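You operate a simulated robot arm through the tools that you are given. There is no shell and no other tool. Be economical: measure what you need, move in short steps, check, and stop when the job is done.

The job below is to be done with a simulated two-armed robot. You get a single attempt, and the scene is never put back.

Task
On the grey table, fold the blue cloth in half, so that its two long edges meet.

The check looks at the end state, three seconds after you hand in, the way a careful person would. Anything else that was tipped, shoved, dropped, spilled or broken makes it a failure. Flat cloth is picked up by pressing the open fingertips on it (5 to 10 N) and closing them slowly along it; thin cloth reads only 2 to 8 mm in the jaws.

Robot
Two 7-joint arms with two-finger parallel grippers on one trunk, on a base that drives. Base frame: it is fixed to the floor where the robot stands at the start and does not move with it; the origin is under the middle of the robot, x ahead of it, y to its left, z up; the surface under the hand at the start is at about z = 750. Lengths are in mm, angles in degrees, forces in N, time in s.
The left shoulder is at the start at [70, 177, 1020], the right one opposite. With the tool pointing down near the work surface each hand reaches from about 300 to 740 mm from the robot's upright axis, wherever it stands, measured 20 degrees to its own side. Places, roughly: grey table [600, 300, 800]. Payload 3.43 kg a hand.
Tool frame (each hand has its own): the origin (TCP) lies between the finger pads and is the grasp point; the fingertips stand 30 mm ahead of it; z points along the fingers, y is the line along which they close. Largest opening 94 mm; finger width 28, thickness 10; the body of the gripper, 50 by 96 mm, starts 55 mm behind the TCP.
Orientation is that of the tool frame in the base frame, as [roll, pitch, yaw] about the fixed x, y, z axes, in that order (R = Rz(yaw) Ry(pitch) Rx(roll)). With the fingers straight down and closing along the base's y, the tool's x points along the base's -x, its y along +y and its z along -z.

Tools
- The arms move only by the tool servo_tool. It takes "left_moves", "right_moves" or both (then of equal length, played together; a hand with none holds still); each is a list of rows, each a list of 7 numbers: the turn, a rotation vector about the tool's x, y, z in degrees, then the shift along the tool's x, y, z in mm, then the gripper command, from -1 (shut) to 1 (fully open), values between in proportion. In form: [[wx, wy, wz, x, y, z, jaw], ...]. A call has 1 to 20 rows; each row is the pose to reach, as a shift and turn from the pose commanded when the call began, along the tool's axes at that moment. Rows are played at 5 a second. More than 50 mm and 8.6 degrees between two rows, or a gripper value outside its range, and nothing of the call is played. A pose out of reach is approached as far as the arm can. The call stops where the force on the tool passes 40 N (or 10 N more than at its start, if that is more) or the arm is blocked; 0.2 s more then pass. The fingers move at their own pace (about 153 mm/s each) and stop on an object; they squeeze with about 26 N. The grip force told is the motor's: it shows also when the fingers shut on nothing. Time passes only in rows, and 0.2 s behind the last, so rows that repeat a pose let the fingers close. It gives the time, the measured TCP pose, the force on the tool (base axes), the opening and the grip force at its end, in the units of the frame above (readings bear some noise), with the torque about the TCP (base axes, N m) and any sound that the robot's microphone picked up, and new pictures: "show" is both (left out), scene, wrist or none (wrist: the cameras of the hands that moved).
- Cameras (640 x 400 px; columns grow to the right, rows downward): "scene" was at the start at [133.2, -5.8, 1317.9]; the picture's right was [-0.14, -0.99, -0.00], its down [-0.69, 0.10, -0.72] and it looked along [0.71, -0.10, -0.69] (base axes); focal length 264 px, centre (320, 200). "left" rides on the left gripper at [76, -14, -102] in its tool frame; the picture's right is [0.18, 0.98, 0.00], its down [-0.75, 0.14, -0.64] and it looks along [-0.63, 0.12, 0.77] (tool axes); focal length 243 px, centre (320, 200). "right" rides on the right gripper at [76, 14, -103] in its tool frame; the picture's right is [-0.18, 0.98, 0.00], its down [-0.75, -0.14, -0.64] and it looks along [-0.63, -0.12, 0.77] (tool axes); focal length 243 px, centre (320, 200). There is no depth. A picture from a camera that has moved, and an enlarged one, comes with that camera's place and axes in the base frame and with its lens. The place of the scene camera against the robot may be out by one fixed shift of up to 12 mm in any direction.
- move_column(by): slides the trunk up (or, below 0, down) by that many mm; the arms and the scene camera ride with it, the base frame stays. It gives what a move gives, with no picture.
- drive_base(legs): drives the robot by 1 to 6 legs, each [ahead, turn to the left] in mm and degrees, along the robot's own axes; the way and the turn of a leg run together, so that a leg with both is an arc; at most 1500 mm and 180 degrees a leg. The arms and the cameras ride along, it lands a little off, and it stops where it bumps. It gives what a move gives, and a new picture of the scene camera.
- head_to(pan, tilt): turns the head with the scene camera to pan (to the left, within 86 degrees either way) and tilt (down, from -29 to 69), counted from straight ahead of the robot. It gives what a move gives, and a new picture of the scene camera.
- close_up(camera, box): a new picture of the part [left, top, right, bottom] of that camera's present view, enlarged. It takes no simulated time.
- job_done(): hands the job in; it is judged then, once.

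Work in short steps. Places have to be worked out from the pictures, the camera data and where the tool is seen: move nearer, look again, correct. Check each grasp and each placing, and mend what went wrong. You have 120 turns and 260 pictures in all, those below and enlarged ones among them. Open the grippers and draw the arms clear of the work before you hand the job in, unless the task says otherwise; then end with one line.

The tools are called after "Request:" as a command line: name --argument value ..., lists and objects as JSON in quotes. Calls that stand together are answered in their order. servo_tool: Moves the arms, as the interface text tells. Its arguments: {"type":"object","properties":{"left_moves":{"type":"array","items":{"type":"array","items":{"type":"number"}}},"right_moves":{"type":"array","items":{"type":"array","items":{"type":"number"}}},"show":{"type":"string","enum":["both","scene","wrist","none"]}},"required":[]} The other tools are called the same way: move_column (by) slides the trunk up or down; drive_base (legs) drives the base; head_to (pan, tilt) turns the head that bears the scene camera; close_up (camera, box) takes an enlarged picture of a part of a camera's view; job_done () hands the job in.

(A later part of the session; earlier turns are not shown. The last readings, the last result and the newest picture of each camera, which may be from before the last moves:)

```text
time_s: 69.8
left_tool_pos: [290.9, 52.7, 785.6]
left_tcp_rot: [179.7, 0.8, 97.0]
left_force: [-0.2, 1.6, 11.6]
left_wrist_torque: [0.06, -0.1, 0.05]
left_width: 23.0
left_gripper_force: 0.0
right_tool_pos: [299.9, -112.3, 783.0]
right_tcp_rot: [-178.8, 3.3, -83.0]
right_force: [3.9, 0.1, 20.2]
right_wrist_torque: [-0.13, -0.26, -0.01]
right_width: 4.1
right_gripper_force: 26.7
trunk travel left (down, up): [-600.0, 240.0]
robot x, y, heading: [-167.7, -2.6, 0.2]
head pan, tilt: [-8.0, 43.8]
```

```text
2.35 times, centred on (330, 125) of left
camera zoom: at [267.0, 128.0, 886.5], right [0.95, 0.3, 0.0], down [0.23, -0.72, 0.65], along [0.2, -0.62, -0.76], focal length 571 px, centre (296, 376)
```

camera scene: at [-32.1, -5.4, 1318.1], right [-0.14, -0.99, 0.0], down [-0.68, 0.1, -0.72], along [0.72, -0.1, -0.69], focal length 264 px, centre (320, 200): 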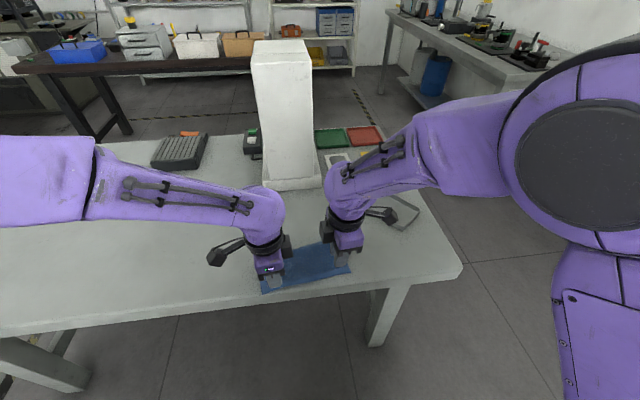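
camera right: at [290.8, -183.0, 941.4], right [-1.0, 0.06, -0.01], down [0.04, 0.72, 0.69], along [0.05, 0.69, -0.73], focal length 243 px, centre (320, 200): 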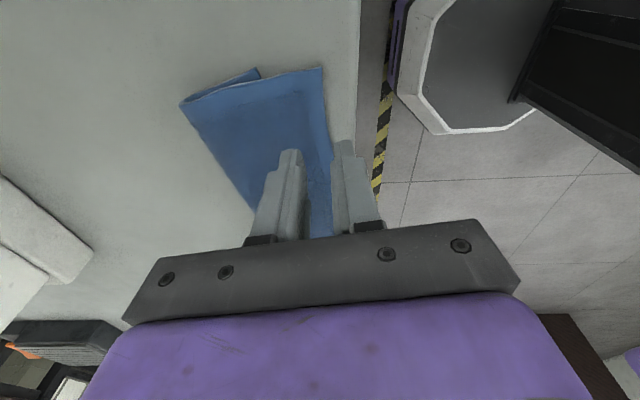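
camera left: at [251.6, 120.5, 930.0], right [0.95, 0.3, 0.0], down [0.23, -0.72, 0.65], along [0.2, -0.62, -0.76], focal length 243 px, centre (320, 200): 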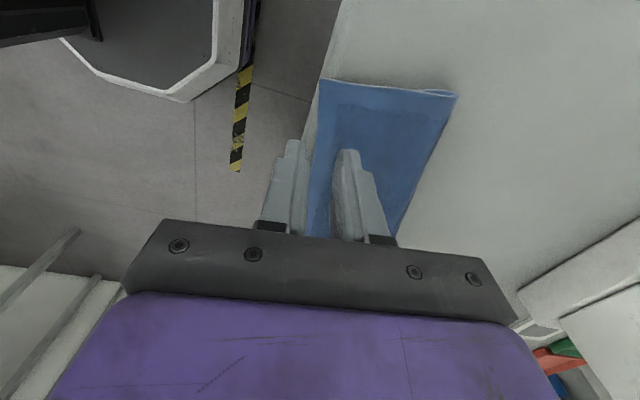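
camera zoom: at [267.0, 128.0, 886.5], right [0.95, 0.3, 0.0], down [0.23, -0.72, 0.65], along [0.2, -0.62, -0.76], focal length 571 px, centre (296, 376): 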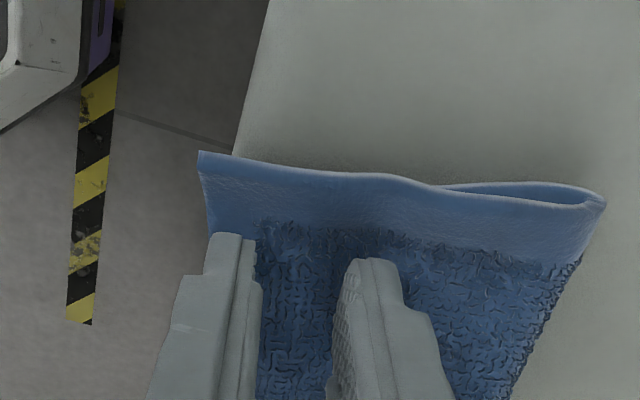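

Both left fingers are on cloth at 11.6 N. I close slowly.

Request:
servo_tool --left_moves '[[0, 0, 0, 0, 0, 0.3, -0.54], [0, 0, 0, 0, 0, 0.3, -0.58], [0, 0, 0, 0, 0, 0.3, -0.62], [0, 0, 0, 0, 0, 0.3, -0.66], [0, 0, 0, 0, 0, 0.3, -0.7], [0, 0, 0, 0, 0, 0.3, -0.74], [0, 0, 0, 0, 0, 0.3, -0.78], [0, 0, 0, 0, 0, 0.3, -0.82], [0, 0, 0, 0, 0, 0.3, -0.86], [0, 0, 0, 0, 0, 0.3, -0.9], [0, 0, 0, 0, 0, 0.3, -0.94], [0, 0, 0, 0, 0, 0.3, -1], [0, 0, 0, 0, 0, 0.3, -1], [0, 0, 0, 0, 0, 0.3, -1]]' --show "none"

Request:
close_up --camera "left" --box '[200, 40, 460, 210]'

```text
time_s: 72.8
left_tool_pos: [289.2, 53.1, 784.9]
left_tcp_rot: [179.8, 0.8, 96.9]
left_force: [2.8, 0.2, 22.8]
left_wrist_torque: [0.06, -0.21, 0.0]
left_width: 7.4
left_gripper_force: 26.2
right_tool_pos: [299.8, -113.3, 783.5]
right_tcp_rot: [-178.8, 3.3, -83.0]
right_force: [1.3, 1.4, 13.6]
right_wrist_torque: [-0.02, -0.16, 0.04]
right_width: 4.1
right_gripper_force: 25.6
trunk travel left (down, up): [-600.0, 240.0]
robot x, y, heading: [-163.9, -2.1, 0.4]
head pan, tilt: [-8.0, 43.8]
```

```text
2.35 times, centred on (330, 125) of left
camera zoom: at [266.3, 127.4, 886.2], right [0.95, 0.3, 0.0], down [0.23, -0.72, 0.65], along [0.2, -0.62, -0.76], focal length 571 px, centre (296, 376)
```

zoom: 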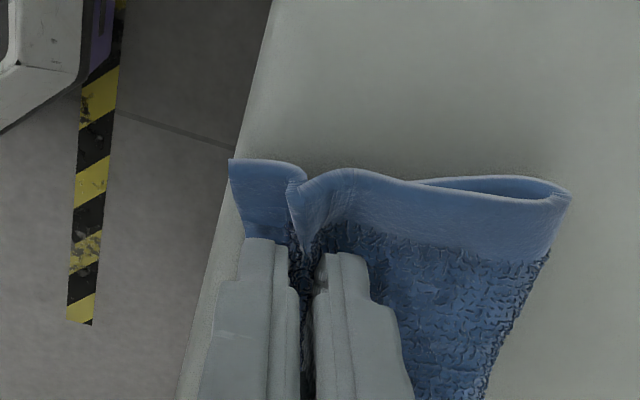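

Left holds at 7.4 mm, possibly two layers. I lift both 20 mm and look.

Request:
servo_tool --left_moves '[[0, 0, 0, 0, 0, -10, -1], [0, 0, 0, 0, 2, -25, -1], [0, 0, 0, 0, 4, -35, -1], [0, 0, 0, 0, 4, -35, -1]]' --right_moves '[[0, 0, 0, 0, 0, -10, -1], [0, 0, 0, 0, -4, -25, -1], [0, 0, 0, 0, -8, -35, -1], [0, 0, 0, 0, -8, -35, -1]]'

Request:
close_up --camera "scene" --box '[220, 200, 400, 312]'

```text
time_s: 73.8
left_tool_pos: [297.3, 53.8, 817.0]
left_tcp_rot: [-180.0, 0.8, 97.0]
left_force: [0.5, -0.6, -0.6]
left_wrist_torque: [-0.07, -0.02, 0.02]
left_width: 6.8
left_gripper_force: 25.9
right_tool_pos: [310.1, -113.4, 817.6]
right_tcp_rot: [-178.9, 3.4, -83.0]
right_force: [-0.4, 0.4, 0.0]
right_wrist_torque: [0.02, 0.02, 0.01]
right_width: 3.8
right_gripper_force: 25.8
trunk travel left (down, up): [-600.0, 240.0]
robot x, y, heading: [-161.7, 2.1, 0.1]
head pan, tilt: [-8.0, 43.8]
camera scene: at [-30.5, -5.6, 1317.9], right [-0.14, -0.99, 0.0], down [-0.69, 0.1, -0.72], along [0.71, -0.1, -0.69], focal length 264 px, centre (320, 200)
camera right: at [304.4, -197.9, 914.4], right [-1.0, 0.06, -0.01], down [0.04, 0.72, 0.69], along [0.05, 0.69, -0.73], focal length 243 px, centre (320, 200)
camera left: at [273.0, 128.2, 919.1], right [0.95, 0.3, 0.0], down [0.23, -0.72, 0.65], along [0.2, -0.62, -0.76], focal length 243 px, centre (320, 200)
```

scene: 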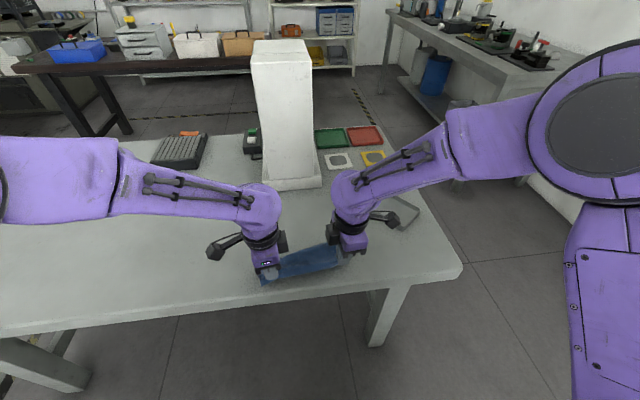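
right: 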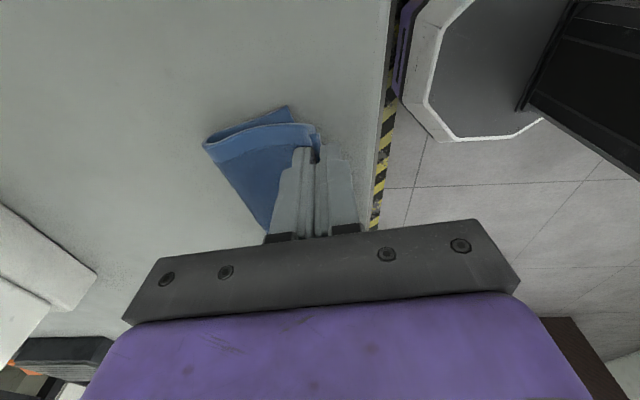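
left: 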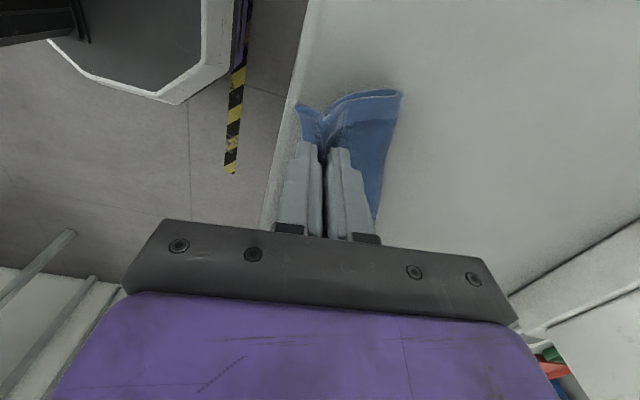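

```text
3.56 times, centred on (310, 256) of scene
camera zoom: at [-30.5, -5.6, 1317.9], right [-0.14, -0.99, 0.0], down [-0.69, 0.1, -0.72], along [0.71, -0.1, -0.69], focal length 937 px, centre (356, 1)
```

zoom: 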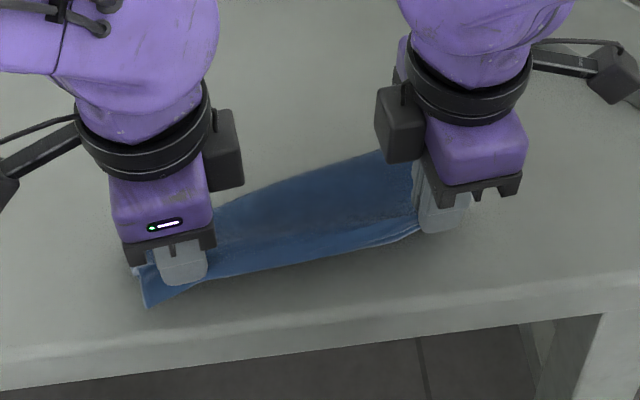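

I zoom in on the left hand's view to tell whether one or two layers are held.

Request:
close_up --camera "left" --box '[270, 70, 430, 170]'

Request:
close_up --camera "right" --box '[190, 80, 350, 180]'

```text
4.00 times, centred on (350, 120) of left
camera zoom: at [273.0, 128.2, 919.1], right [0.95, 0.3, 0.0], down [0.23, -0.72, 0.65], along [0.2, -0.62, -0.76], focal length 970 px, centre (200, 520)
```

zoom: 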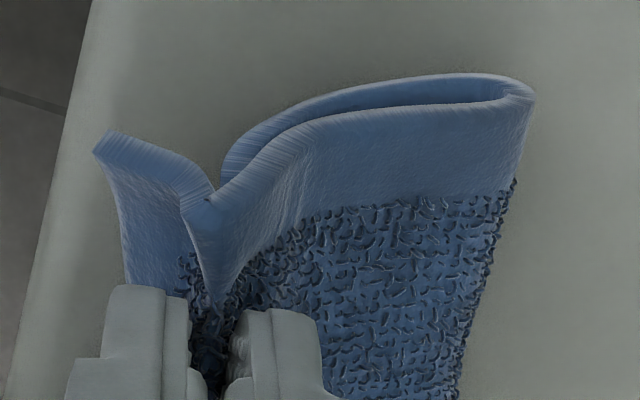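

```text
4.00 times, centred on (270, 130) of right
camera zoom: at [304.4, -197.9, 914.4], right [-1.0, 0.06, -0.01], down [0.04, 0.72, 0.69], along [0.05, 0.69, -0.73], focal length 970 px, centre (520, 480)
```

zoom: 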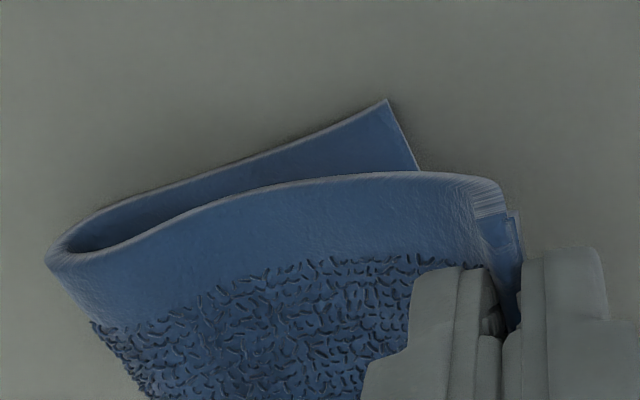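

The left seems to have pinched the bottom edge too. I carry both hands 28 mm away from the table rim, set down, and release only the left for a cleaner regrip.

Request:
servo_tool --left_moves '[[0, 0, 0, 3.5, 14, 0, -1], [0, 0, 0, 3.5, 28, 0, -1], [0, 0, 0, 3.5, 28, 15, -1], [0, 0, 0, 3.5, 28, 29, -1], [0, 0, 0, 3.5, 28, 29, -0.85], [0, 0, 0, 3.5, 28, 29, -0.7], [0, 0, 0, 3.5, 28, 29, -0.5], [0, 0, 0, 3.5, 28, 15, -0.5], [0, 0, 0, 3.5, 28, -15, -0.5], [0, 0, 0, 3.5, 28, -45, -0.5]]' --right_moves '[[0, 0, 0, -3.5, -14, 0, -1], [0, 0, 0, -3.5, -28, 0, -1], [0, 0, 0, -3.5, -28, 12, -1], [0, 0, 0, -3.5, -28, 24, -1], [0, 0, 0, -3.5, -28, 24, -1], [0, 0, 0, -3.5, -28, 24, -1], [0, 0, 0, -3.5, -28, 24, -1], [0, 0, 0, -3.5, -28, 24, -1], [0, 0, 0, -3.5, -28, 24, -1], [0, 0, 0, -3.5, -28, 24, -1]]'

Request:
close_up --camera "left" --box '[240, 60, 480, 210]'

Request:
close_up --camera "scene" --box '[220, 200, 400, 312]'

```text
time_s: 76.0
left_tool_pos: [324.2, 62.3, 861.3]
left_tcp_rot: [-179.9, 0.7, 97.0]
left_force: [-0.2, -0.2, 0.2]
left_wrist_torque: [0.01, -0.02, 0.03]
left_width: 23.3
left_gripper_force: 0.2
right_tool_pos: [336.7, -106.8, 794.1]
right_tcp_rot: [-178.9, 3.4, -83.0]
right_force: [-0.6, -0.6, -0.4]
right_wrist_torque: [-0.02, -0.01, 0.01]
right_width: 3.8
right_gripper_force: 26.1
trunk travel left (down, up): [-600.0, 240.0]
robot x, y, heading: [-161.4, -1.8, -0.1]
head pan, tilt: [-8.0, 43.8]
camera scene: at [-30.9, -5.7, 1317.9], right [-0.14, -0.99, 0.0], down [-0.69, 0.1, -0.72], along [0.72, -0.1, -0.69], focal length 264 px, centre (320, 200)
camera right: at [331.5, -189.7, 890.9], right [-1.0, 0.06, -0.01], down [0.04, 0.72, 0.69], along [0.05, 0.69, -0.73], focal length 243 px, centre (320, 200)
camera left: at [301.1, 136.1, 964.0], right [0.95, 0.3, 0.0], down [0.23, -0.72, 0.65], along [0.2, -0.62, -0.76], focal length 243 px, centre (320, 200)
```

scene: 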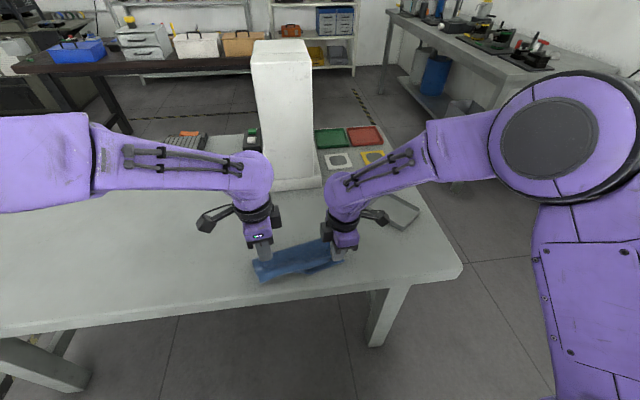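
right: 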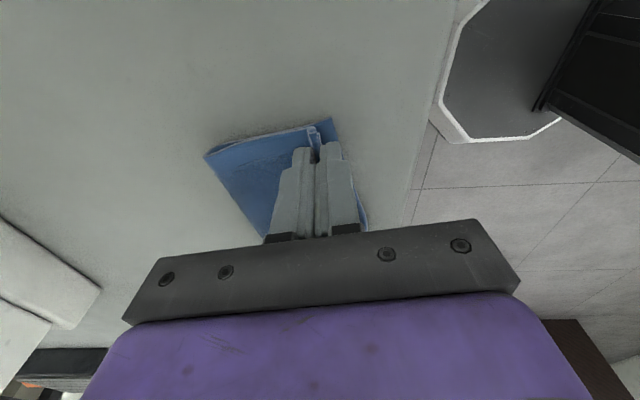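
left: 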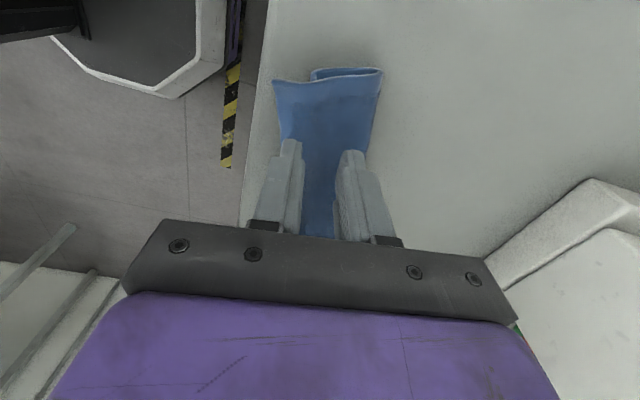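

```text
2.67 times, centred on (360, 135) of left
camera zoom: at [301.1, 136.1, 964.0], right [0.95, 0.3, 0.0], down [0.23, -0.72, 0.65], along [0.2, -0.62, -0.76], focal length 647 px, centre (213, 373)
```

zoom: 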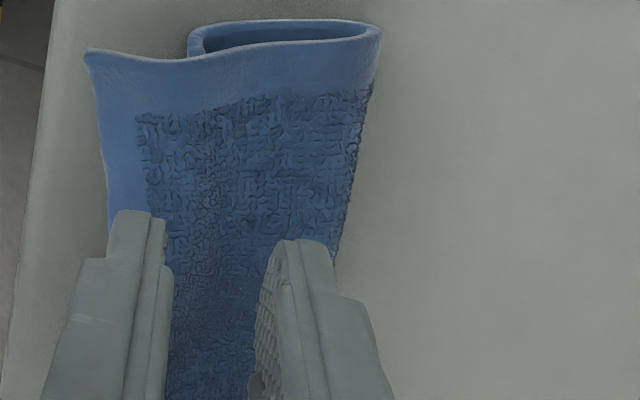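

```text
3.56 times, centred on (310, 256) of scene
camera zoom: at [-30.9, -5.7, 1317.9], right [-0.14, -0.99, 0.0], down [-0.69, 0.1, -0.72], along [0.72, -0.1, -0.69], focal length 937 px, centre (356, 1)
```

zoom: 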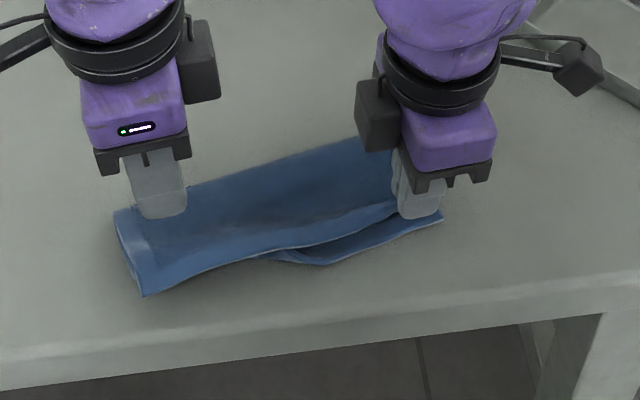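

Now the bottom edge is nearly straight, from [311,82] to [335,−130]; the right is aligned, and the left top edge overhangs by 29 mm as a single layer. I move the left hand onto that single-layer strip.

Request:
servo_tool --left_moves '[[0, 0, 0, -1, -15, 15, -0.62], [0, 0, 0, -2.3, -30.2, 35, -0.62], [0, 0, 0, -2.3, -30.2, 55, -0.62], [0, 0, 0, -2.3, -30.2, 71, -0.62], [0, 0, 0, -2.3, -30.2, 71, -0.62]]' --show "none"

Request:
close_up --camera "left" --box '[220, 40, 480, 210]'

```text
time_s: 77.2
left_tool_pos: [292.9, 54.6, 791.5]
left_tcp_rot: [179.9, 0.8, 97.0]
left_force: [-0.4, -0.6, 0.0]
left_wrist_torque: [-0.04, -0.04, -0.02]
left_width: 17.9
left_gripper_force: 0.1
right_tool_pos: [337.5, -105.6, 793.8]
right_tcp_rot: [-178.9, 3.4, -83.1]
right_force: [0.1, 0.3, 0.8]
right_wrist_torque: [-0.01, 0.0, 0.02]
right_width: 3.9
right_gripper_force: 25.9
trunk travel left (down, up): [-600.0, 240.0]
robot x, y, heading: [-158.3, -1.5, -0.2]
head pan, tilt: [-8.0, 43.8]
```

```text
2.35 times, centred on (350, 125) of left
camera zoom: at [270.2, 128.9, 893.3], right [0.95, 0.3, 0.0], down [0.23, -0.72, 0.65], along [0.2, -0.62, -0.76], focal length 571 px, centre (249, 376)
```

zoom: 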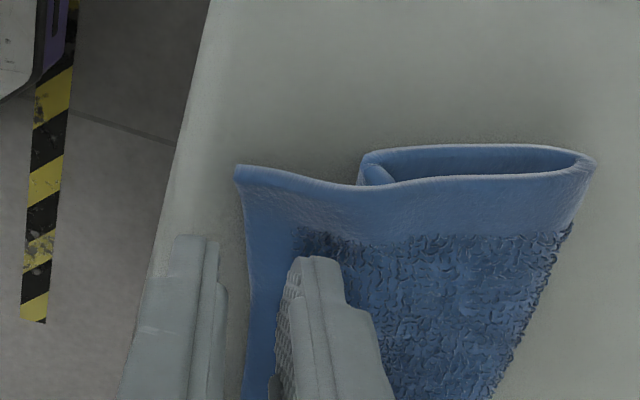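

The outer finger is about 6 mm off the edge. I shift 8 mm inward and press.

Request:
servo_tool --left_moves '[[0, 0, 0, 0, 8, 0, -0.62], [0, 0, 0, 0, 8, 4, -0.62], [0, 0, 0, 0, 8, 7.2, -0.62], [0, 0, 0, 0, 8, 7.2, -0.62]]' --show "none"

Request:
close_up --camera "left" --box '[220, 40, 480, 210]'

```text
time_s: 78.2
left_tool_pos: [301.0, 54.8, 787.0]
left_tcp_rot: [179.8, 0.8, 97.0]
left_force: [1.0, -0.1, 8.9]
left_wrist_torque: [0.0, -0.16, 0.04]
left_width: 17.8
left_gripper_force: 0.2
right_tool_pos: [336.1, -104.5, 795.6]
right_tcp_rot: [-178.8, 3.4, -83.0]
right_force: [-0.3, 1.0, -0.3]
right_wrist_torque: [0.02, 0.04, 0.0]
right_width: 4.1
right_gripper_force: 25.6
trunk travel left (down, up): [-600.0, 240.0]
robot x, y, heading: [-164.7, -1.1, 0.2]
head pan, tilt: [-8.0, 43.8]
```

```text
2.35 times, centred on (350, 125) of left
camera zoom: at [278.1, 129.9, 887.2], right [0.95, 0.3, 0.0], down [0.23, -0.72, 0.65], along [0.2, -0.62, -0.76], focal length 571 px, centre (249, 376)
```

zoom: 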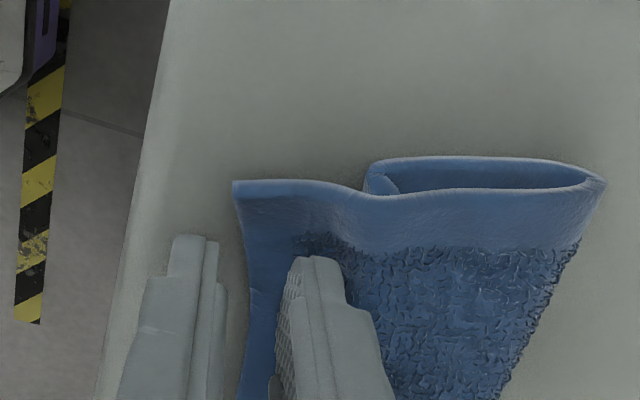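

The edge lies between the fingers with the outer finger just beyond it. I press slightly more and close so the edge butts up into the jaws.

Request:
servo_tool --left_moves '[[0, 0, 0, 0, 0, 1, -0.65], [0, 0, 0, 0, 0, 1.3, -0.69], [0, 0, 0, 0, 0, 1.3, -0.73], [0, 0, 0, 0, 0, 1.3, -0.77], [0, 0, 0, 0, 0, 1.3, -0.81], [0, 0, 0, 0, 0, 1.3, -0.85], [0, 0, 0, 0, 0, 1.3, -0.89], [0, 0, 0, 0, 0, 1.3, -0.93], [0, 0, 0, 0, 0, 1.3, -1], [0, 0, 0, 0, 0, 1.3, -1]]' --show "none"

Request:
close_up --camera "left" --box '[220, 40, 480, 210]'

```text
time_s: 80.4
left_tool_pos: [300.2, 55.1, 784.0]
left_tcp_rot: [179.7, 0.9, 97.0]
left_force: [1.7, -0.2, 19.0]
left_wrist_torque: [0.08, -0.25, 0.02]
left_width: 0.0
left_gripper_force: 26.2
right_tool_pos: [335.9, -105.6, 795.2]
right_tcp_rot: [-178.8, 3.4, -83.0]
right_force: [-0.2, 0.6, 0.2]
right_wrist_torque: [-0.03, -0.02, 0.0]
right_width: 3.9
right_gripper_force: 25.7
trunk travel left (down, up): [-600.0, 240.0]
robot x, y, heading: [-162.2, -4.6, 0.0]
head pan, tilt: [-8.0, 43.8]
```

```text
2.35 times, centred on (350, 125) of left
camera zoom: at [277.3, 129.8, 885.8], right [0.95, 0.3, 0.0], down [0.23, -0.72, 0.65], along [0.2, -0.62, -0.76], focal length 571 px, centre (249, 376)
```

zoom: 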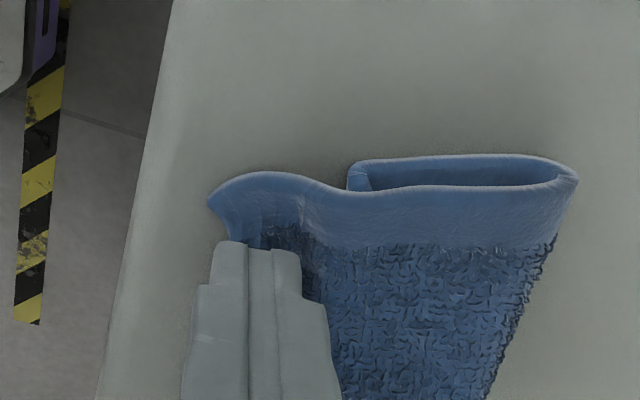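

It slipped under. I raise, reopen to 13 mm, tilt 8° so the outer finger presses properly, with both tips on the single-layer strip.

Request:
servo_tool --left_moves '[[0, 0, 0, 0, 0, -8, -1], [-4, 0, 0, 0, 2, -9, -0.73], [-8, 0, 0, 0, 2, -9, -0.73], [-8, 0, 0, 0, 2, -5, -0.73], [-8, 0, 0, 0, 2, -5, -0.73]]' --show "none"

Request:
close_up --camera "left" --box '[220, 40, 480, 210]'

```text
time_s: 81.6
left_tool_pos: [303.5, 54.9, 788.0]
left_tcp_rot: [171.9, 0.8, 97.0]
left_force: [-0.6, 0.3, -0.7]
left_wrist_torque: [0.0, 0.0, -0.01]
left_width: 12.8
left_gripper_force: 0.0
right_tool_pos: [336.9, -105.6, 793.3]
right_tcp_rot: [-178.9, 3.3, -83.1]
right_force: [-0.2, 0.0, -0.1]
right_wrist_torque: [0.0, -0.02, 0.02]
right_width: 3.8
right_gripper_force: 26.1
trunk travel left (down, up): [-600.0, 240.0]
robot x, y, heading: [-160.8, -1.5, 0.1]
head pan, tilt: [-8.0, 43.8]
```

```text
2.35 times, centred on (350, 125) of left
camera zoom: at [265.8, 128.6, 886.8], right [0.94, 0.3, 0.14], down [0.14, -0.73, 0.67], along [0.3, -0.61, -0.73], focal length 571 px, centre (249, 376)
```

zoom: 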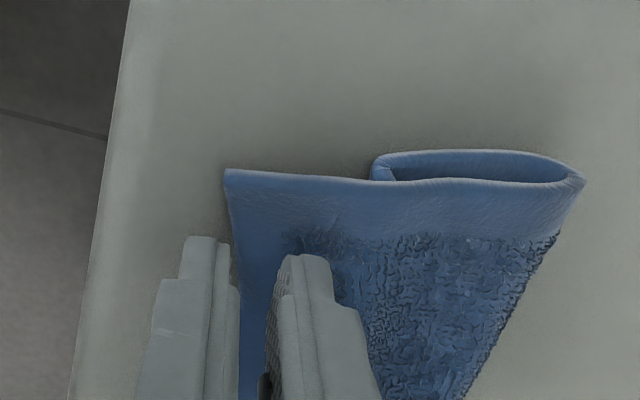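

Clear view: the edge is right at the outer finger. I shift 7 mm inward and press.

Request:
servo_tool --left_moves '[[0, 0, 0, 0, 7, 0, -0.73], [0, 0, 0, 0, 7.4, 3, -0.73], [0, 0, 0, 0, 7.6, 5, -0.73], [0, 0, 0, 0, 7.6, 5, -0.73]]' --show "none"

Request:
close_up --camera "left" --box '[220, 40, 480, 210]'

```text
time_s: 82.6
left_tool_pos: [311.5, 56.4, 785.3]
left_tcp_rot: [171.8, 0.8, 97.0]
left_force: [-0.6, -0.9, 3.0]
left_wrist_torque: [0.01, 0.02, -0.03]
left_width: 12.4
left_gripper_force: 0.1
right_tool_pos: [336.4, -106.6, 793.7]
right_tcp_rot: [-178.8, 3.4, -83.0]
right_force: [0.3, 1.0, 0.4]
right_wrist_torque: [-0.01, 0.03, 0.02]
right_width: 4.1
right_gripper_force: 25.4
trunk travel left (down, up): [-600.0, 240.0]
robot x, y, heading: [-166.4, -3.6, 0.2]
head pan, tilt: [-8.0, 43.8]
```

```text
2.35 times, centred on (350, 125) of left
camera zoom: at [274.0, 129.1, 883.1], right [0.94, 0.3, 0.14], down [0.14, -0.73, 0.67], along [0.3, -0.61, -0.73], focal length 571 px, centre (249, 376)
```

zoom: 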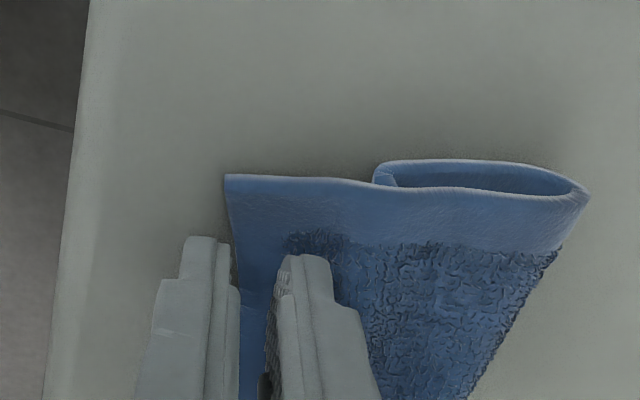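

The outer tip is on the table right at the edge (3 N). I press a bit more and close slowly.

Request:
servo_tool --left_moves '[[0, 0, 0, 0, 0.2, 1.5, -0.73], [0, 0, 0, 0, 0.2, 2, -0.77], [0, 0, 0, 0, 0.2, 2, -0.81], [0, 0, 0, 0, 0.2, 2, -0.85], [0, 0, 0, 0, 0.2, 2, -0.89], [0, 0, 0, 0, 0.2, 2, -0.93], [0, 0, 0, 0, 0.2, 2, -0.97], [0, 0, 0, 0, 0.2, 2, -1], [0, 0, 0, 0, 0.2, 2, -1]]' --show "none"

Request:
close_up --camera "left" --box '[220, 40, 480, 210]'

```text
time_s: 84.6
left_tool_pos: [311.1, 57.0, 783.6]
left_tcp_rot: [171.9, 0.8, 96.9]
left_force: [2.4, 0.1, 10.7]
left_wrist_torque: [0.1, -0.12, 0.01]
left_width: 0.0
left_gripper_force: 26.5
right_tool_pos: [336.1, -106.2, 793.9]
right_tcp_rot: [-178.8, 3.4, -83.0]
right_force: [-0.4, -0.3, 0.4]
right_wrist_torque: [0.0, -0.03, 0.02]
right_width: 4.0
right_gripper_force: 26.1
trunk travel left (down, up): [-600.0, 240.0]
robot x, y, heading: [-161.1, -0.9, 0.3]
head pan, tilt: [-8.0, 43.8]
```

```text
2.35 times, centred on (350, 125) of left
camera zoom: at [273.9, 129.4, 881.7], right [0.94, 0.3, 0.14], down [0.14, -0.73, 0.67], along [0.3, -0.61, -0.73], focal length 571 px, centre (249, 376)
```

zoom: 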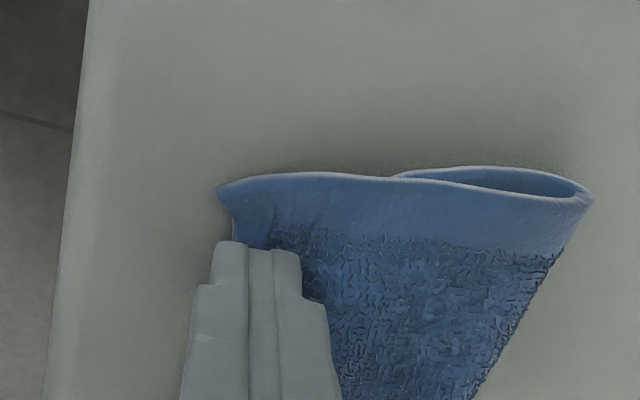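

It slid under again; a wider straddle with both tips on the cloth is what worked before. I go vertical, open to 18 mm, with the outer tip just inside the edge, and look before pressing.

Request:
servo_tool --left_moves '[[0, 0, 0, 0, 1.1, -8, -1], [3, 0, 0, 0, 8, -12, -0.62], [8, 0, 0, 0, 15.5, -8, -0.62], [8, 0, 0, 0, 14.8, -3, -0.62], [8, 0, 0, 0, 14.8, -3, -0.62]]' --show "none"

Request:
close_up --camera "left" --box '[220, 40, 480, 210]'

Request:
close_up --camera "scene" --box '[220, 190, 400, 302]'

```text
time_s: 85.8
left_tool_pos: [326.9, 59.1, 788.4]
left_tcp_rot: [-180.0, 0.8, 97.0]
left_force: [-0.6, 0.1, 2.5]
left_wrist_torque: [-0.02, 0.02, -0.01]
left_width: 17.6
left_gripper_force: 0.1
right_tool_pos: [336.9, -105.6, 793.6]
right_tcp_rot: [-178.9, 3.3, -83.1]
right_force: [-0.7, 0.0, 1.0]
right_wrist_torque: [0.03, -0.01, 0.02]
right_width: 3.9
right_gripper_force: 26.3
trunk travel left (down, up): [-600.0, 240.0]
robot x, y, heading: [-163.4, -0.1, 0.0]
head pan, tilt: [-8.0, 43.8]
```

```text
2.35 times, centred on (350, 125) of left
camera zoom: at [303.3, 133.1, 888.8], right [0.95, 0.3, 0.0], down [0.23, -0.72, 0.65], along [0.2, -0.62, -0.76], focal length 571 px, centre (249, 376)
```

zoom: 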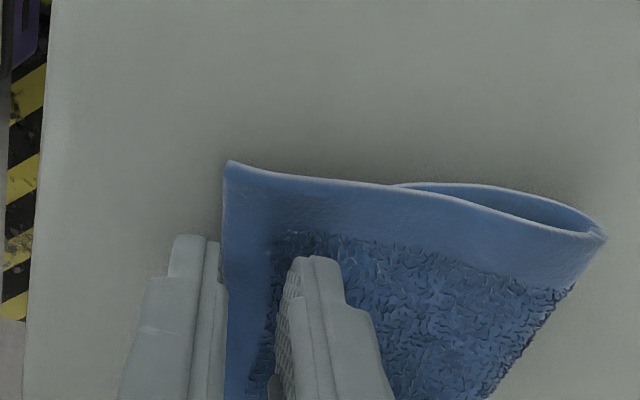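

```text
3.56 times, centred on (310, 246) of scene
camera zoom: at [-30.2, -5.5, 1317.9], right [-0.14, -0.99, 0.0], down [-0.69, 0.1, -0.72], along [0.71, -0.1, -0.69], focal length 937 px, centre (356, 36)
```

zoom: 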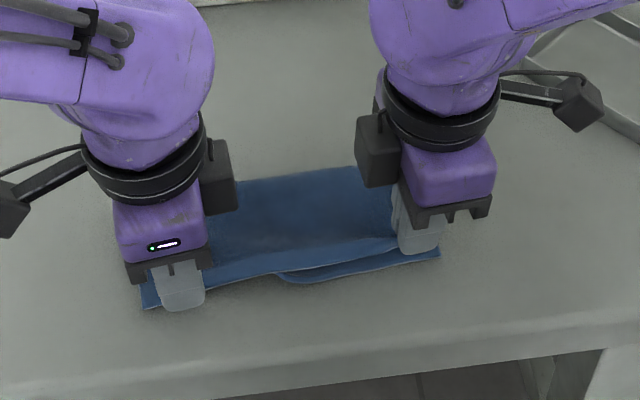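

The cloth follows the fingers and the bottom layer beneath is getting disturbed, so a clean reset is better. The right still holds its corner. I raise the left and yaw it so its jaws close along the edge — the reliable grip for lifting a single-layer strip.

Request:
servo_tool --left_moves '[[0, 0, 0, 0, 0, -20, -0.62], [0, 0, 0, 0, 0, -50, -0.5], [0, 0, -8, 0, 0, -60, -0.3], [0, 0, -16, 0, 0, -60, -0.2], [0, 0, -24, 0, 0, -60, -0.2], [0, 0, -32, 0, 0, -60, -0.2], [0, 0, -40, 0, 0, -60, -0.2], [0, 0, -48, 0, 0, -60, -0.2], [0, 0, -56, 0, 0, -60, -0.2], [0, 0, -64, 0, 0, -60, -0.2], [0, 0, -72, 0, 0, -60, -0.2], [0, 0, -80, 0, 0, -60, -0.2], [0, 0, -83, 0, 0, -60, -0.2], [0, 0, -83, 0, 0, -60, -0.2]]'

Request:
close_up --camera "scene" --box '[220, 190, 400, 302]'

```text
time_s: 88.8
left_tool_pos: [324.1, 59.2, 847.6]
left_tcp_rot: [-179.2, 0.1, -179.8]
left_force: [0.3, 0.8, -0.4]
left_wrist_torque: [-0.01, -0.02, 0.01]
left_width: 37.5
left_gripper_force: 0.1
right_tool_pos: [337.5, -106.4, 793.7]
right_tcp_rot: [-178.8, 3.4, -83.0]
right_force: [0.2, 0.1, -0.6]
right_wrist_torque: [0.0, 0.0, 0.02]
right_width: 3.8
right_gripper_force: 25.9
trunk travel left (down, up): [-600.0, 240.0]
robot x, y, heading: [-163.2, -3.3, -0.0]
head pan, tilt: [-8.0, 43.8]
camera scene: at [-30.3, -5.7, 1317.9], right [-0.14, -0.99, 0.0], down [-0.69, 0.1, -0.72], along [0.71, -0.1, -0.69], focal length 264 px, centre (320, 200)
camera left: at [250.2, 45.6, 950.3], right [-0.19, 0.98, -0.01], down [0.75, 0.15, 0.64], along [0.63, 0.11, -0.77], focal length 243 px, centre (320, 200)
```

scene: 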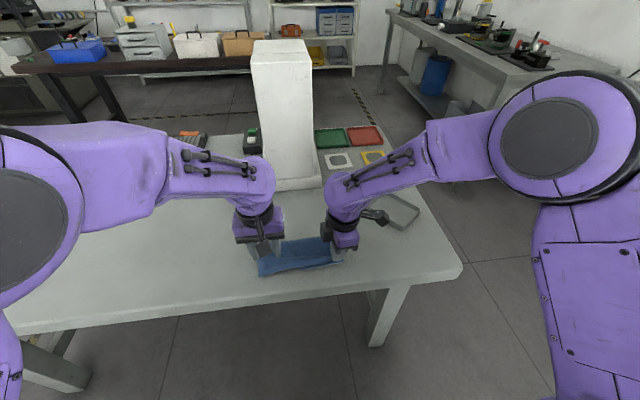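
left: 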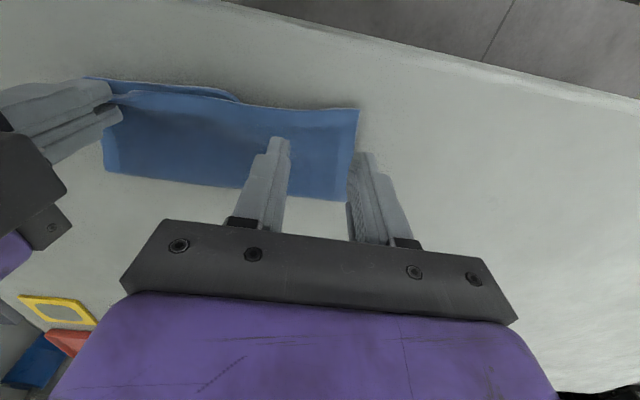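

```text
3.56 times, centred on (310, 246) of scene
camera zoom: at [-30.3, -5.7, 1317.9], right [-0.14, -0.99, 0.0], down [-0.69, 0.1, -0.72], along [0.71, -0.1, -0.69], focal length 937 px, centre (356, 36)
```

zoom: 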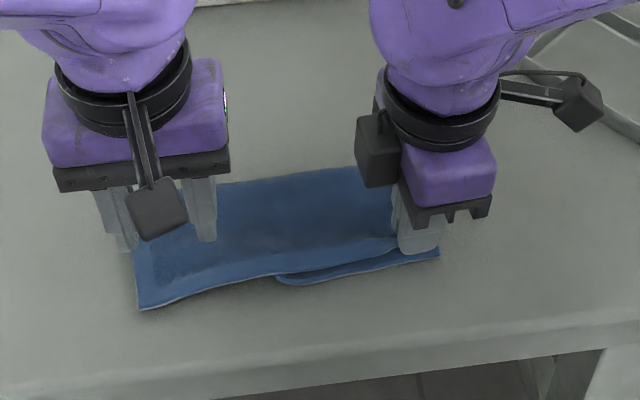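

Measured closely, it's nearly aligned already: top edge overhangs about 13 mm at the left corner and ~0 at the right. So I only need a small tug: pinch the left corner near its edge (tilted 12°) and shift it inward.

Request:
servo_tool --left_moves '[[0, -4, 0, -3, -2, 15, -0.36], [0, -8, 0, -5.5, -4, 35, -0.36], [0, -12, 0, -5.5, -4, 54, -0.36], [0, -12, 0, -5.5, -4, 54, -0.36]]' --show "none"

Request:
close_up --camera "left" --box '[180, 40, 460, 215]'

```text
time_s: 89.8
left_tool_pos: [340.8, 57.9, 806.3]
left_tcp_rot: [-176.0, 12.8, -177.4]
left_force: [0.5, 0.5, 0.0]
left_wrist_torque: [0.01, 0.01, -0.01]
left_width: 30.2
left_gripper_force: 0.1
right_tool_pos: [336.7, -106.1, 792.8]
right_tcp_rot: [-178.8, 3.4, -82.9]
right_force: [0.2, 0.9, 0.8]
right_wrist_torque: [-0.03, 0.0, -0.02]
right_width: 3.7
right_gripper_force: 26.3
trunk travel left (down, up): [-600.0, 240.0]
robot x, y, heading: [-162.1, -2.3, 0.2]
head pan, tilt: [-8.0, 43.8]
```

```text
2.29 times, centred on (320, 128) of left
camera zoom: at [245.1, 44.8, 891.2], right [-0.21, 0.97, -0.11], down [0.59, 0.21, 0.78], along [0.78, 0.1, -0.61], focal length 555 px, centre (320, 366)
```

zoom: 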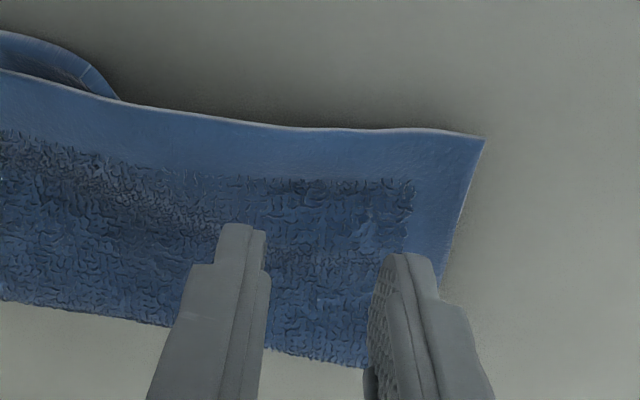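

The left wrist hits its tilt limit again, so I reduce the tilt to 6°.

Request:
servo_tool --left_moves '[[0, 3, 0, -1, 0, 0, -0.36], [0, 6, 0, -1, 0, 0, -0.36], [0, 6, 0, -1, 0, 0, -0.36]]' --show "none"

Request:
close_up --camera "left" --box '[180, 40, 460, 215]'

```text
time_s: 90.6
left_tool_pos: [336.4, 56.9, 798.7]
left_tcp_rot: [-178.1, 6.3, -179.1]
left_force: [0.2, 0.1, -0.2]
left_wrist_torque: [-0.04, -0.02, -0.02]
left_width: 30.4
left_gripper_force: 0.1
right_tool_pos: [337.2, -105.3, 794.4]
right_tcp_rot: [-178.8, 3.4, -83.0]
right_force: [-0.1, -0.2, -0.1]
right_wrist_torque: [0.01, -0.01, 0.01]
right_width: 3.8
right_gripper_force: 25.7
trunk travel left (down, up): [-600.0, 240.0]
robot x, y, heading: [-157.2, 2.0, 0.4]
head pan, tilt: [-8.0, 43.8]
```

```text
2.29 times, centred on (320, 128) of left
camera zoom: at [250.2, 43.8, 892.3], right [-0.2, 0.98, -0.05], down [0.68, 0.17, 0.72], along [0.71, 0.11, -0.7], focal length 555 px, centre (320, 366)
```

zoom: 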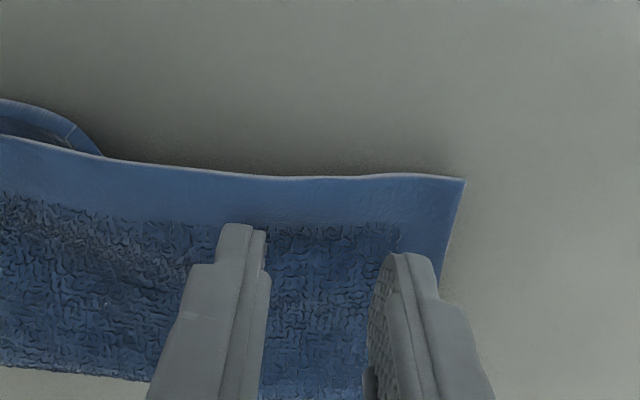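

The tips will land about 10 mm inside the edge; I shift 4 mm toward the edge and press down.

Request:
servo_tool --left_moves '[[0, 0, 0, 4, 0, 4, -0.36], [0, 0, 0, 4.5, 0, 9, -0.36], [0, 0, 0, 4.8, 0, 12, -0.36], [0, 0, 0, 4.8, 0, 12, -0.36]]' --show "none"

Request:
close_up --camera "left" --box '[180, 40, 460, 215]'

```text
time_s: 91.6
left_tool_pos: [332.9, 56.6, 787.2]
left_tcp_rot: [-177.9, 6.4, -178.8]
left_force: [-0.5, -0.4, 5.0]
left_wrist_torque: [0.01, 0.01, 0.02]
left_width: 29.6
left_gripper_force: 0.0
right_tool_pos: [336.1, -105.6, 794.4]
right_tcp_rot: [-179.0, 3.5, -83.0]
right_force: [0.5, 0.6, -0.4]
right_wrist_torque: [0.04, -0.01, 0.05]
right_width: 3.8
right_gripper_force: 26.1
trunk travel left (down, up): [-600.0, 240.0]
robot x, y, heading: [-162.5, -0.5, -0.0]
head pan, tilt: [-8.0, 43.8]
```

```text
2.29 times, centred on (320, 128) of left
camera zoom: at [247.5, 43.1, 881.0], right [-0.2, 0.98, -0.06], down [0.67, 0.18, 0.72], along [0.71, 0.1, -0.7], focal length 555 px, centre (320, 366)
```

zoom: 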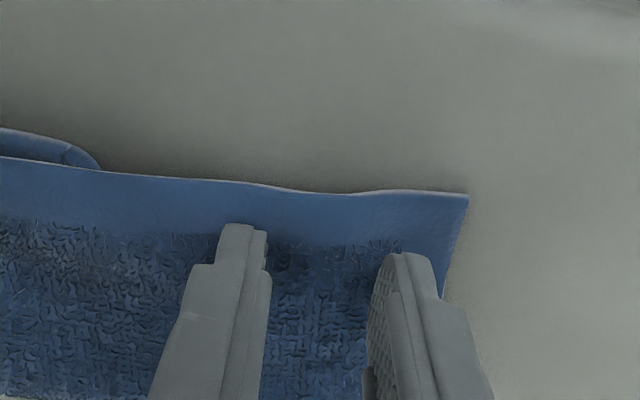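

Contact at 5 N. I press slightly more and close slowly to gather just the top layer.

Request:
servo_tool --left_moves '[[0, 0, 0, 0, 0, 0.8, -0.4], [0, 0, 0, 0, 0, 0.8, -0.45], [0, 0, 0, 0, 0, 0.8, -0.5], [0, 0, 0, 0, 0, 0.8, -0.55], [0, 0, 0, 0, 0, 0.8, -0.6], [0, 0, 0, 0, 0, 0.8, -0.65], [0, 0, 0, 0, 0, 0.8, -0.7], [0, 0, 0, 0, 0, 0.8, -0.75], [0, 0, 0, 0, 0, 0.8, -0.8], [0, 0, 0, 0, 0, 0.8, -0.85], [0, 0, 0, 0, 0, 0.8, -0.9], [0, 0, 0, 0, 0, 0.8, -0.95], [0, 0, 0, 0, 0, 0.8, -1], [0, 0, 0, 0, 0, 0.8, -1]]' --show "none"

Request:
close_up --camera "left" --box '[180, 40, 460, 215]'

```text
time_s: 94.6
left_tool_pos: [330.4, 56.3, 785.2]
left_tcp_rot: [-178.0, 6.2, -178.9]
left_force: [-2.7, -7.1, 22.7]
left_wrist_torque: [-0.12, 0.14, 0.02]
left_width: 6.7
left_gripper_force: 26.2
right_tool_pos: [336.7, -105.2, 795.3]
right_tcp_rot: [-178.7, 3.4, -82.9]
right_force: [-0.8, 9.6, -1.1]
right_wrist_torque: [0.24, 0.0, 0.03]
right_width: 3.8
right_gripper_force: 26.0
trunk travel left (down, up): [-600.0, 240.0]
robot x, y, heading: [-163.5, -2.5, 0.2]
head pan, tilt: [-8.0, 43.8]
```

```text
2.29 times, centred on (320, 128) of left
camera zoom: at [244.1, 43.7, 879.4], right [-0.2, 0.98, -0.05], down [0.68, 0.18, 0.71], along [0.71, 0.11, -0.7], focal length 555 px, centre (320, 366)
```

zoom: 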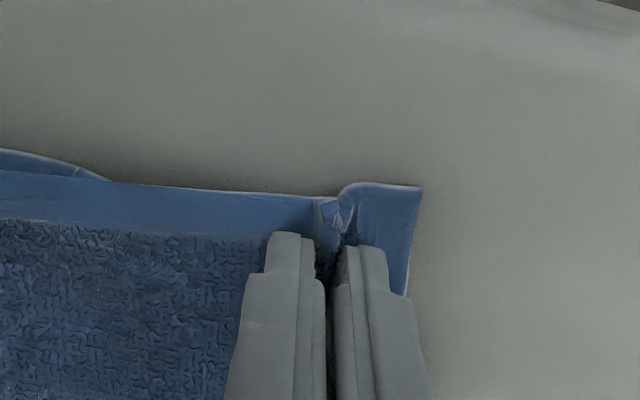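

Left holds (6.7 mm). I ease the tension, lift both about 25 mm, and check whether the bottom layer stays down.

Request:
servo_tool --left_moves '[[0, 0, 0, 0, -3, -10, -1], [0, 0, 0, -1, -4, -27, -1], [0, 0, 0, -1, -4, -27, -1]]' --right_moves '[[0, 0, 0, 0, 0, -8, -1], [0, 0, 0, 0, 0, -18, -1], [0, 0, 0, 0, 0, -18, -1]]'

Request:
close_up --camera "left" --box '[140, 20, 460, 220]'

Request:
close_up --camera "scene" --box '[230, 200, 380, 294]'

```text
time_s: 95.4
left_tool_pos: [328.3, 52.2, 807.7]
left_tcp_rot: [-178.7, 5.8, -179.4]
left_force: [0.9, -5.3, -0.4]
left_wrist_torque: [-0.14, 0.0, 0.01]
left_width: 5.1
left_gripper_force: 26.3
right_tool_pos: [337.7, -106.5, 810.9]
right_tcp_rot: [-178.8, 3.3, -83.0]
right_force: [-1.2, 5.2, -0.5]
right_wrist_torque: [0.17, 0.05, -0.01]
right_width: 3.9
right_gripper_force: 26.2
trunk travel left (down, up): [-600.0, 240.0]
robot x, y, heading: [-161.0, 1.7, -0.0]
head pan, tilt: [-8.0, 43.8]
camera scene: at [-29.4, -5.7, 1317.7], right [-0.14, -0.99, 0.0], down [-0.69, 0.1, -0.72], along [0.71, -0.1, -0.69], focal length 264 px, centre (320, 200)
camera right: at [332.5, -190.9, 907.7], right [-1.0, 0.06, -0.01], down [0.04, 0.73, 0.69], along [0.05, 0.69, -0.73], focal length 243 px, centre (320, 200)
camera left: at [243.1, 39.4, 902.2], right [-0.19, 0.98, -0.04], down [0.68, 0.16, 0.71], along [0.71, 0.11, -0.7], focal length 243 px, centre (320, 200)
```

scene: 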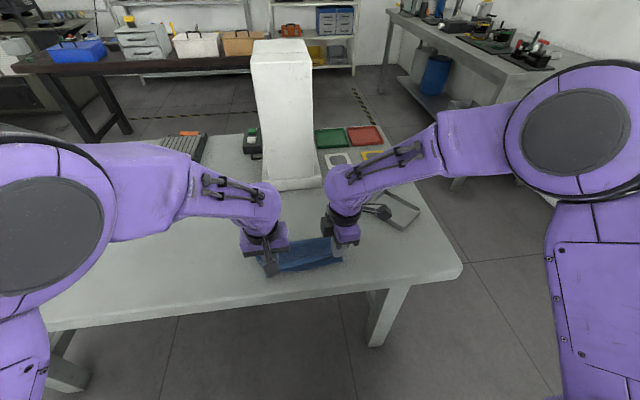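
right: 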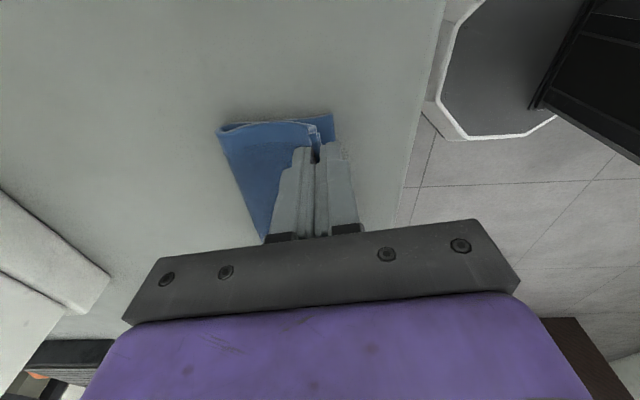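
left: 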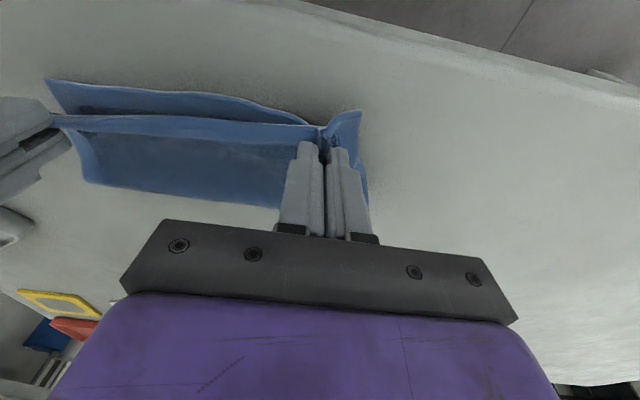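

```text
2.00 times, centred on (300, 120) of left
camera zoom: at [243.1, 39.4, 902.2], right [-0.19, 0.98, -0.04], down [0.68, 0.16, 0.71], along [0.71, 0.11, -0.7], focal length 485 px, centre (360, 360)
```

zoom: 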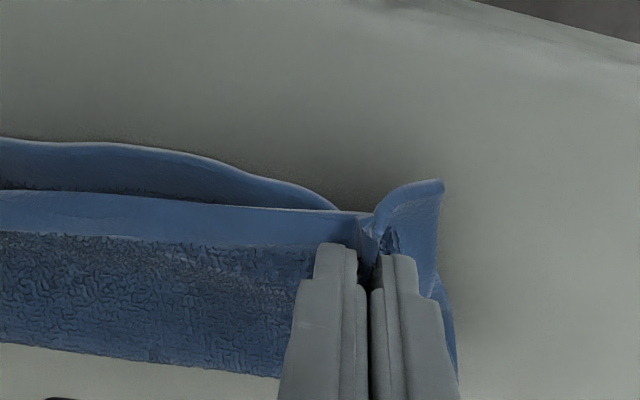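

```text
4.26 times, centred on (305, 247) of scene
camera zoom: at [-29.4, -5.7, 1317.7], right [-0.14, -0.99, 0.0], down [-0.69, 0.1, -0.72], along [0.71, -0.1, -0.69], focal length 1122 px, centre (384, 0)
```

zoom: 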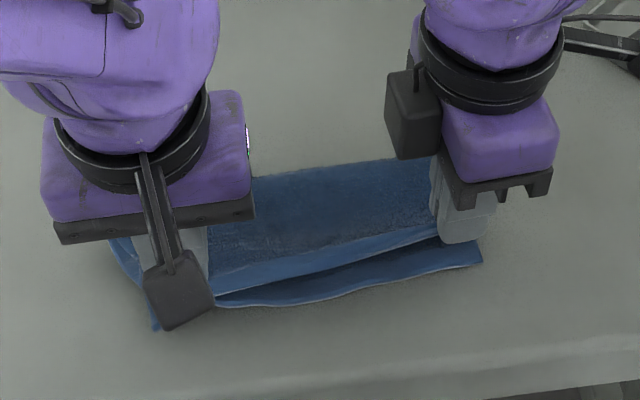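

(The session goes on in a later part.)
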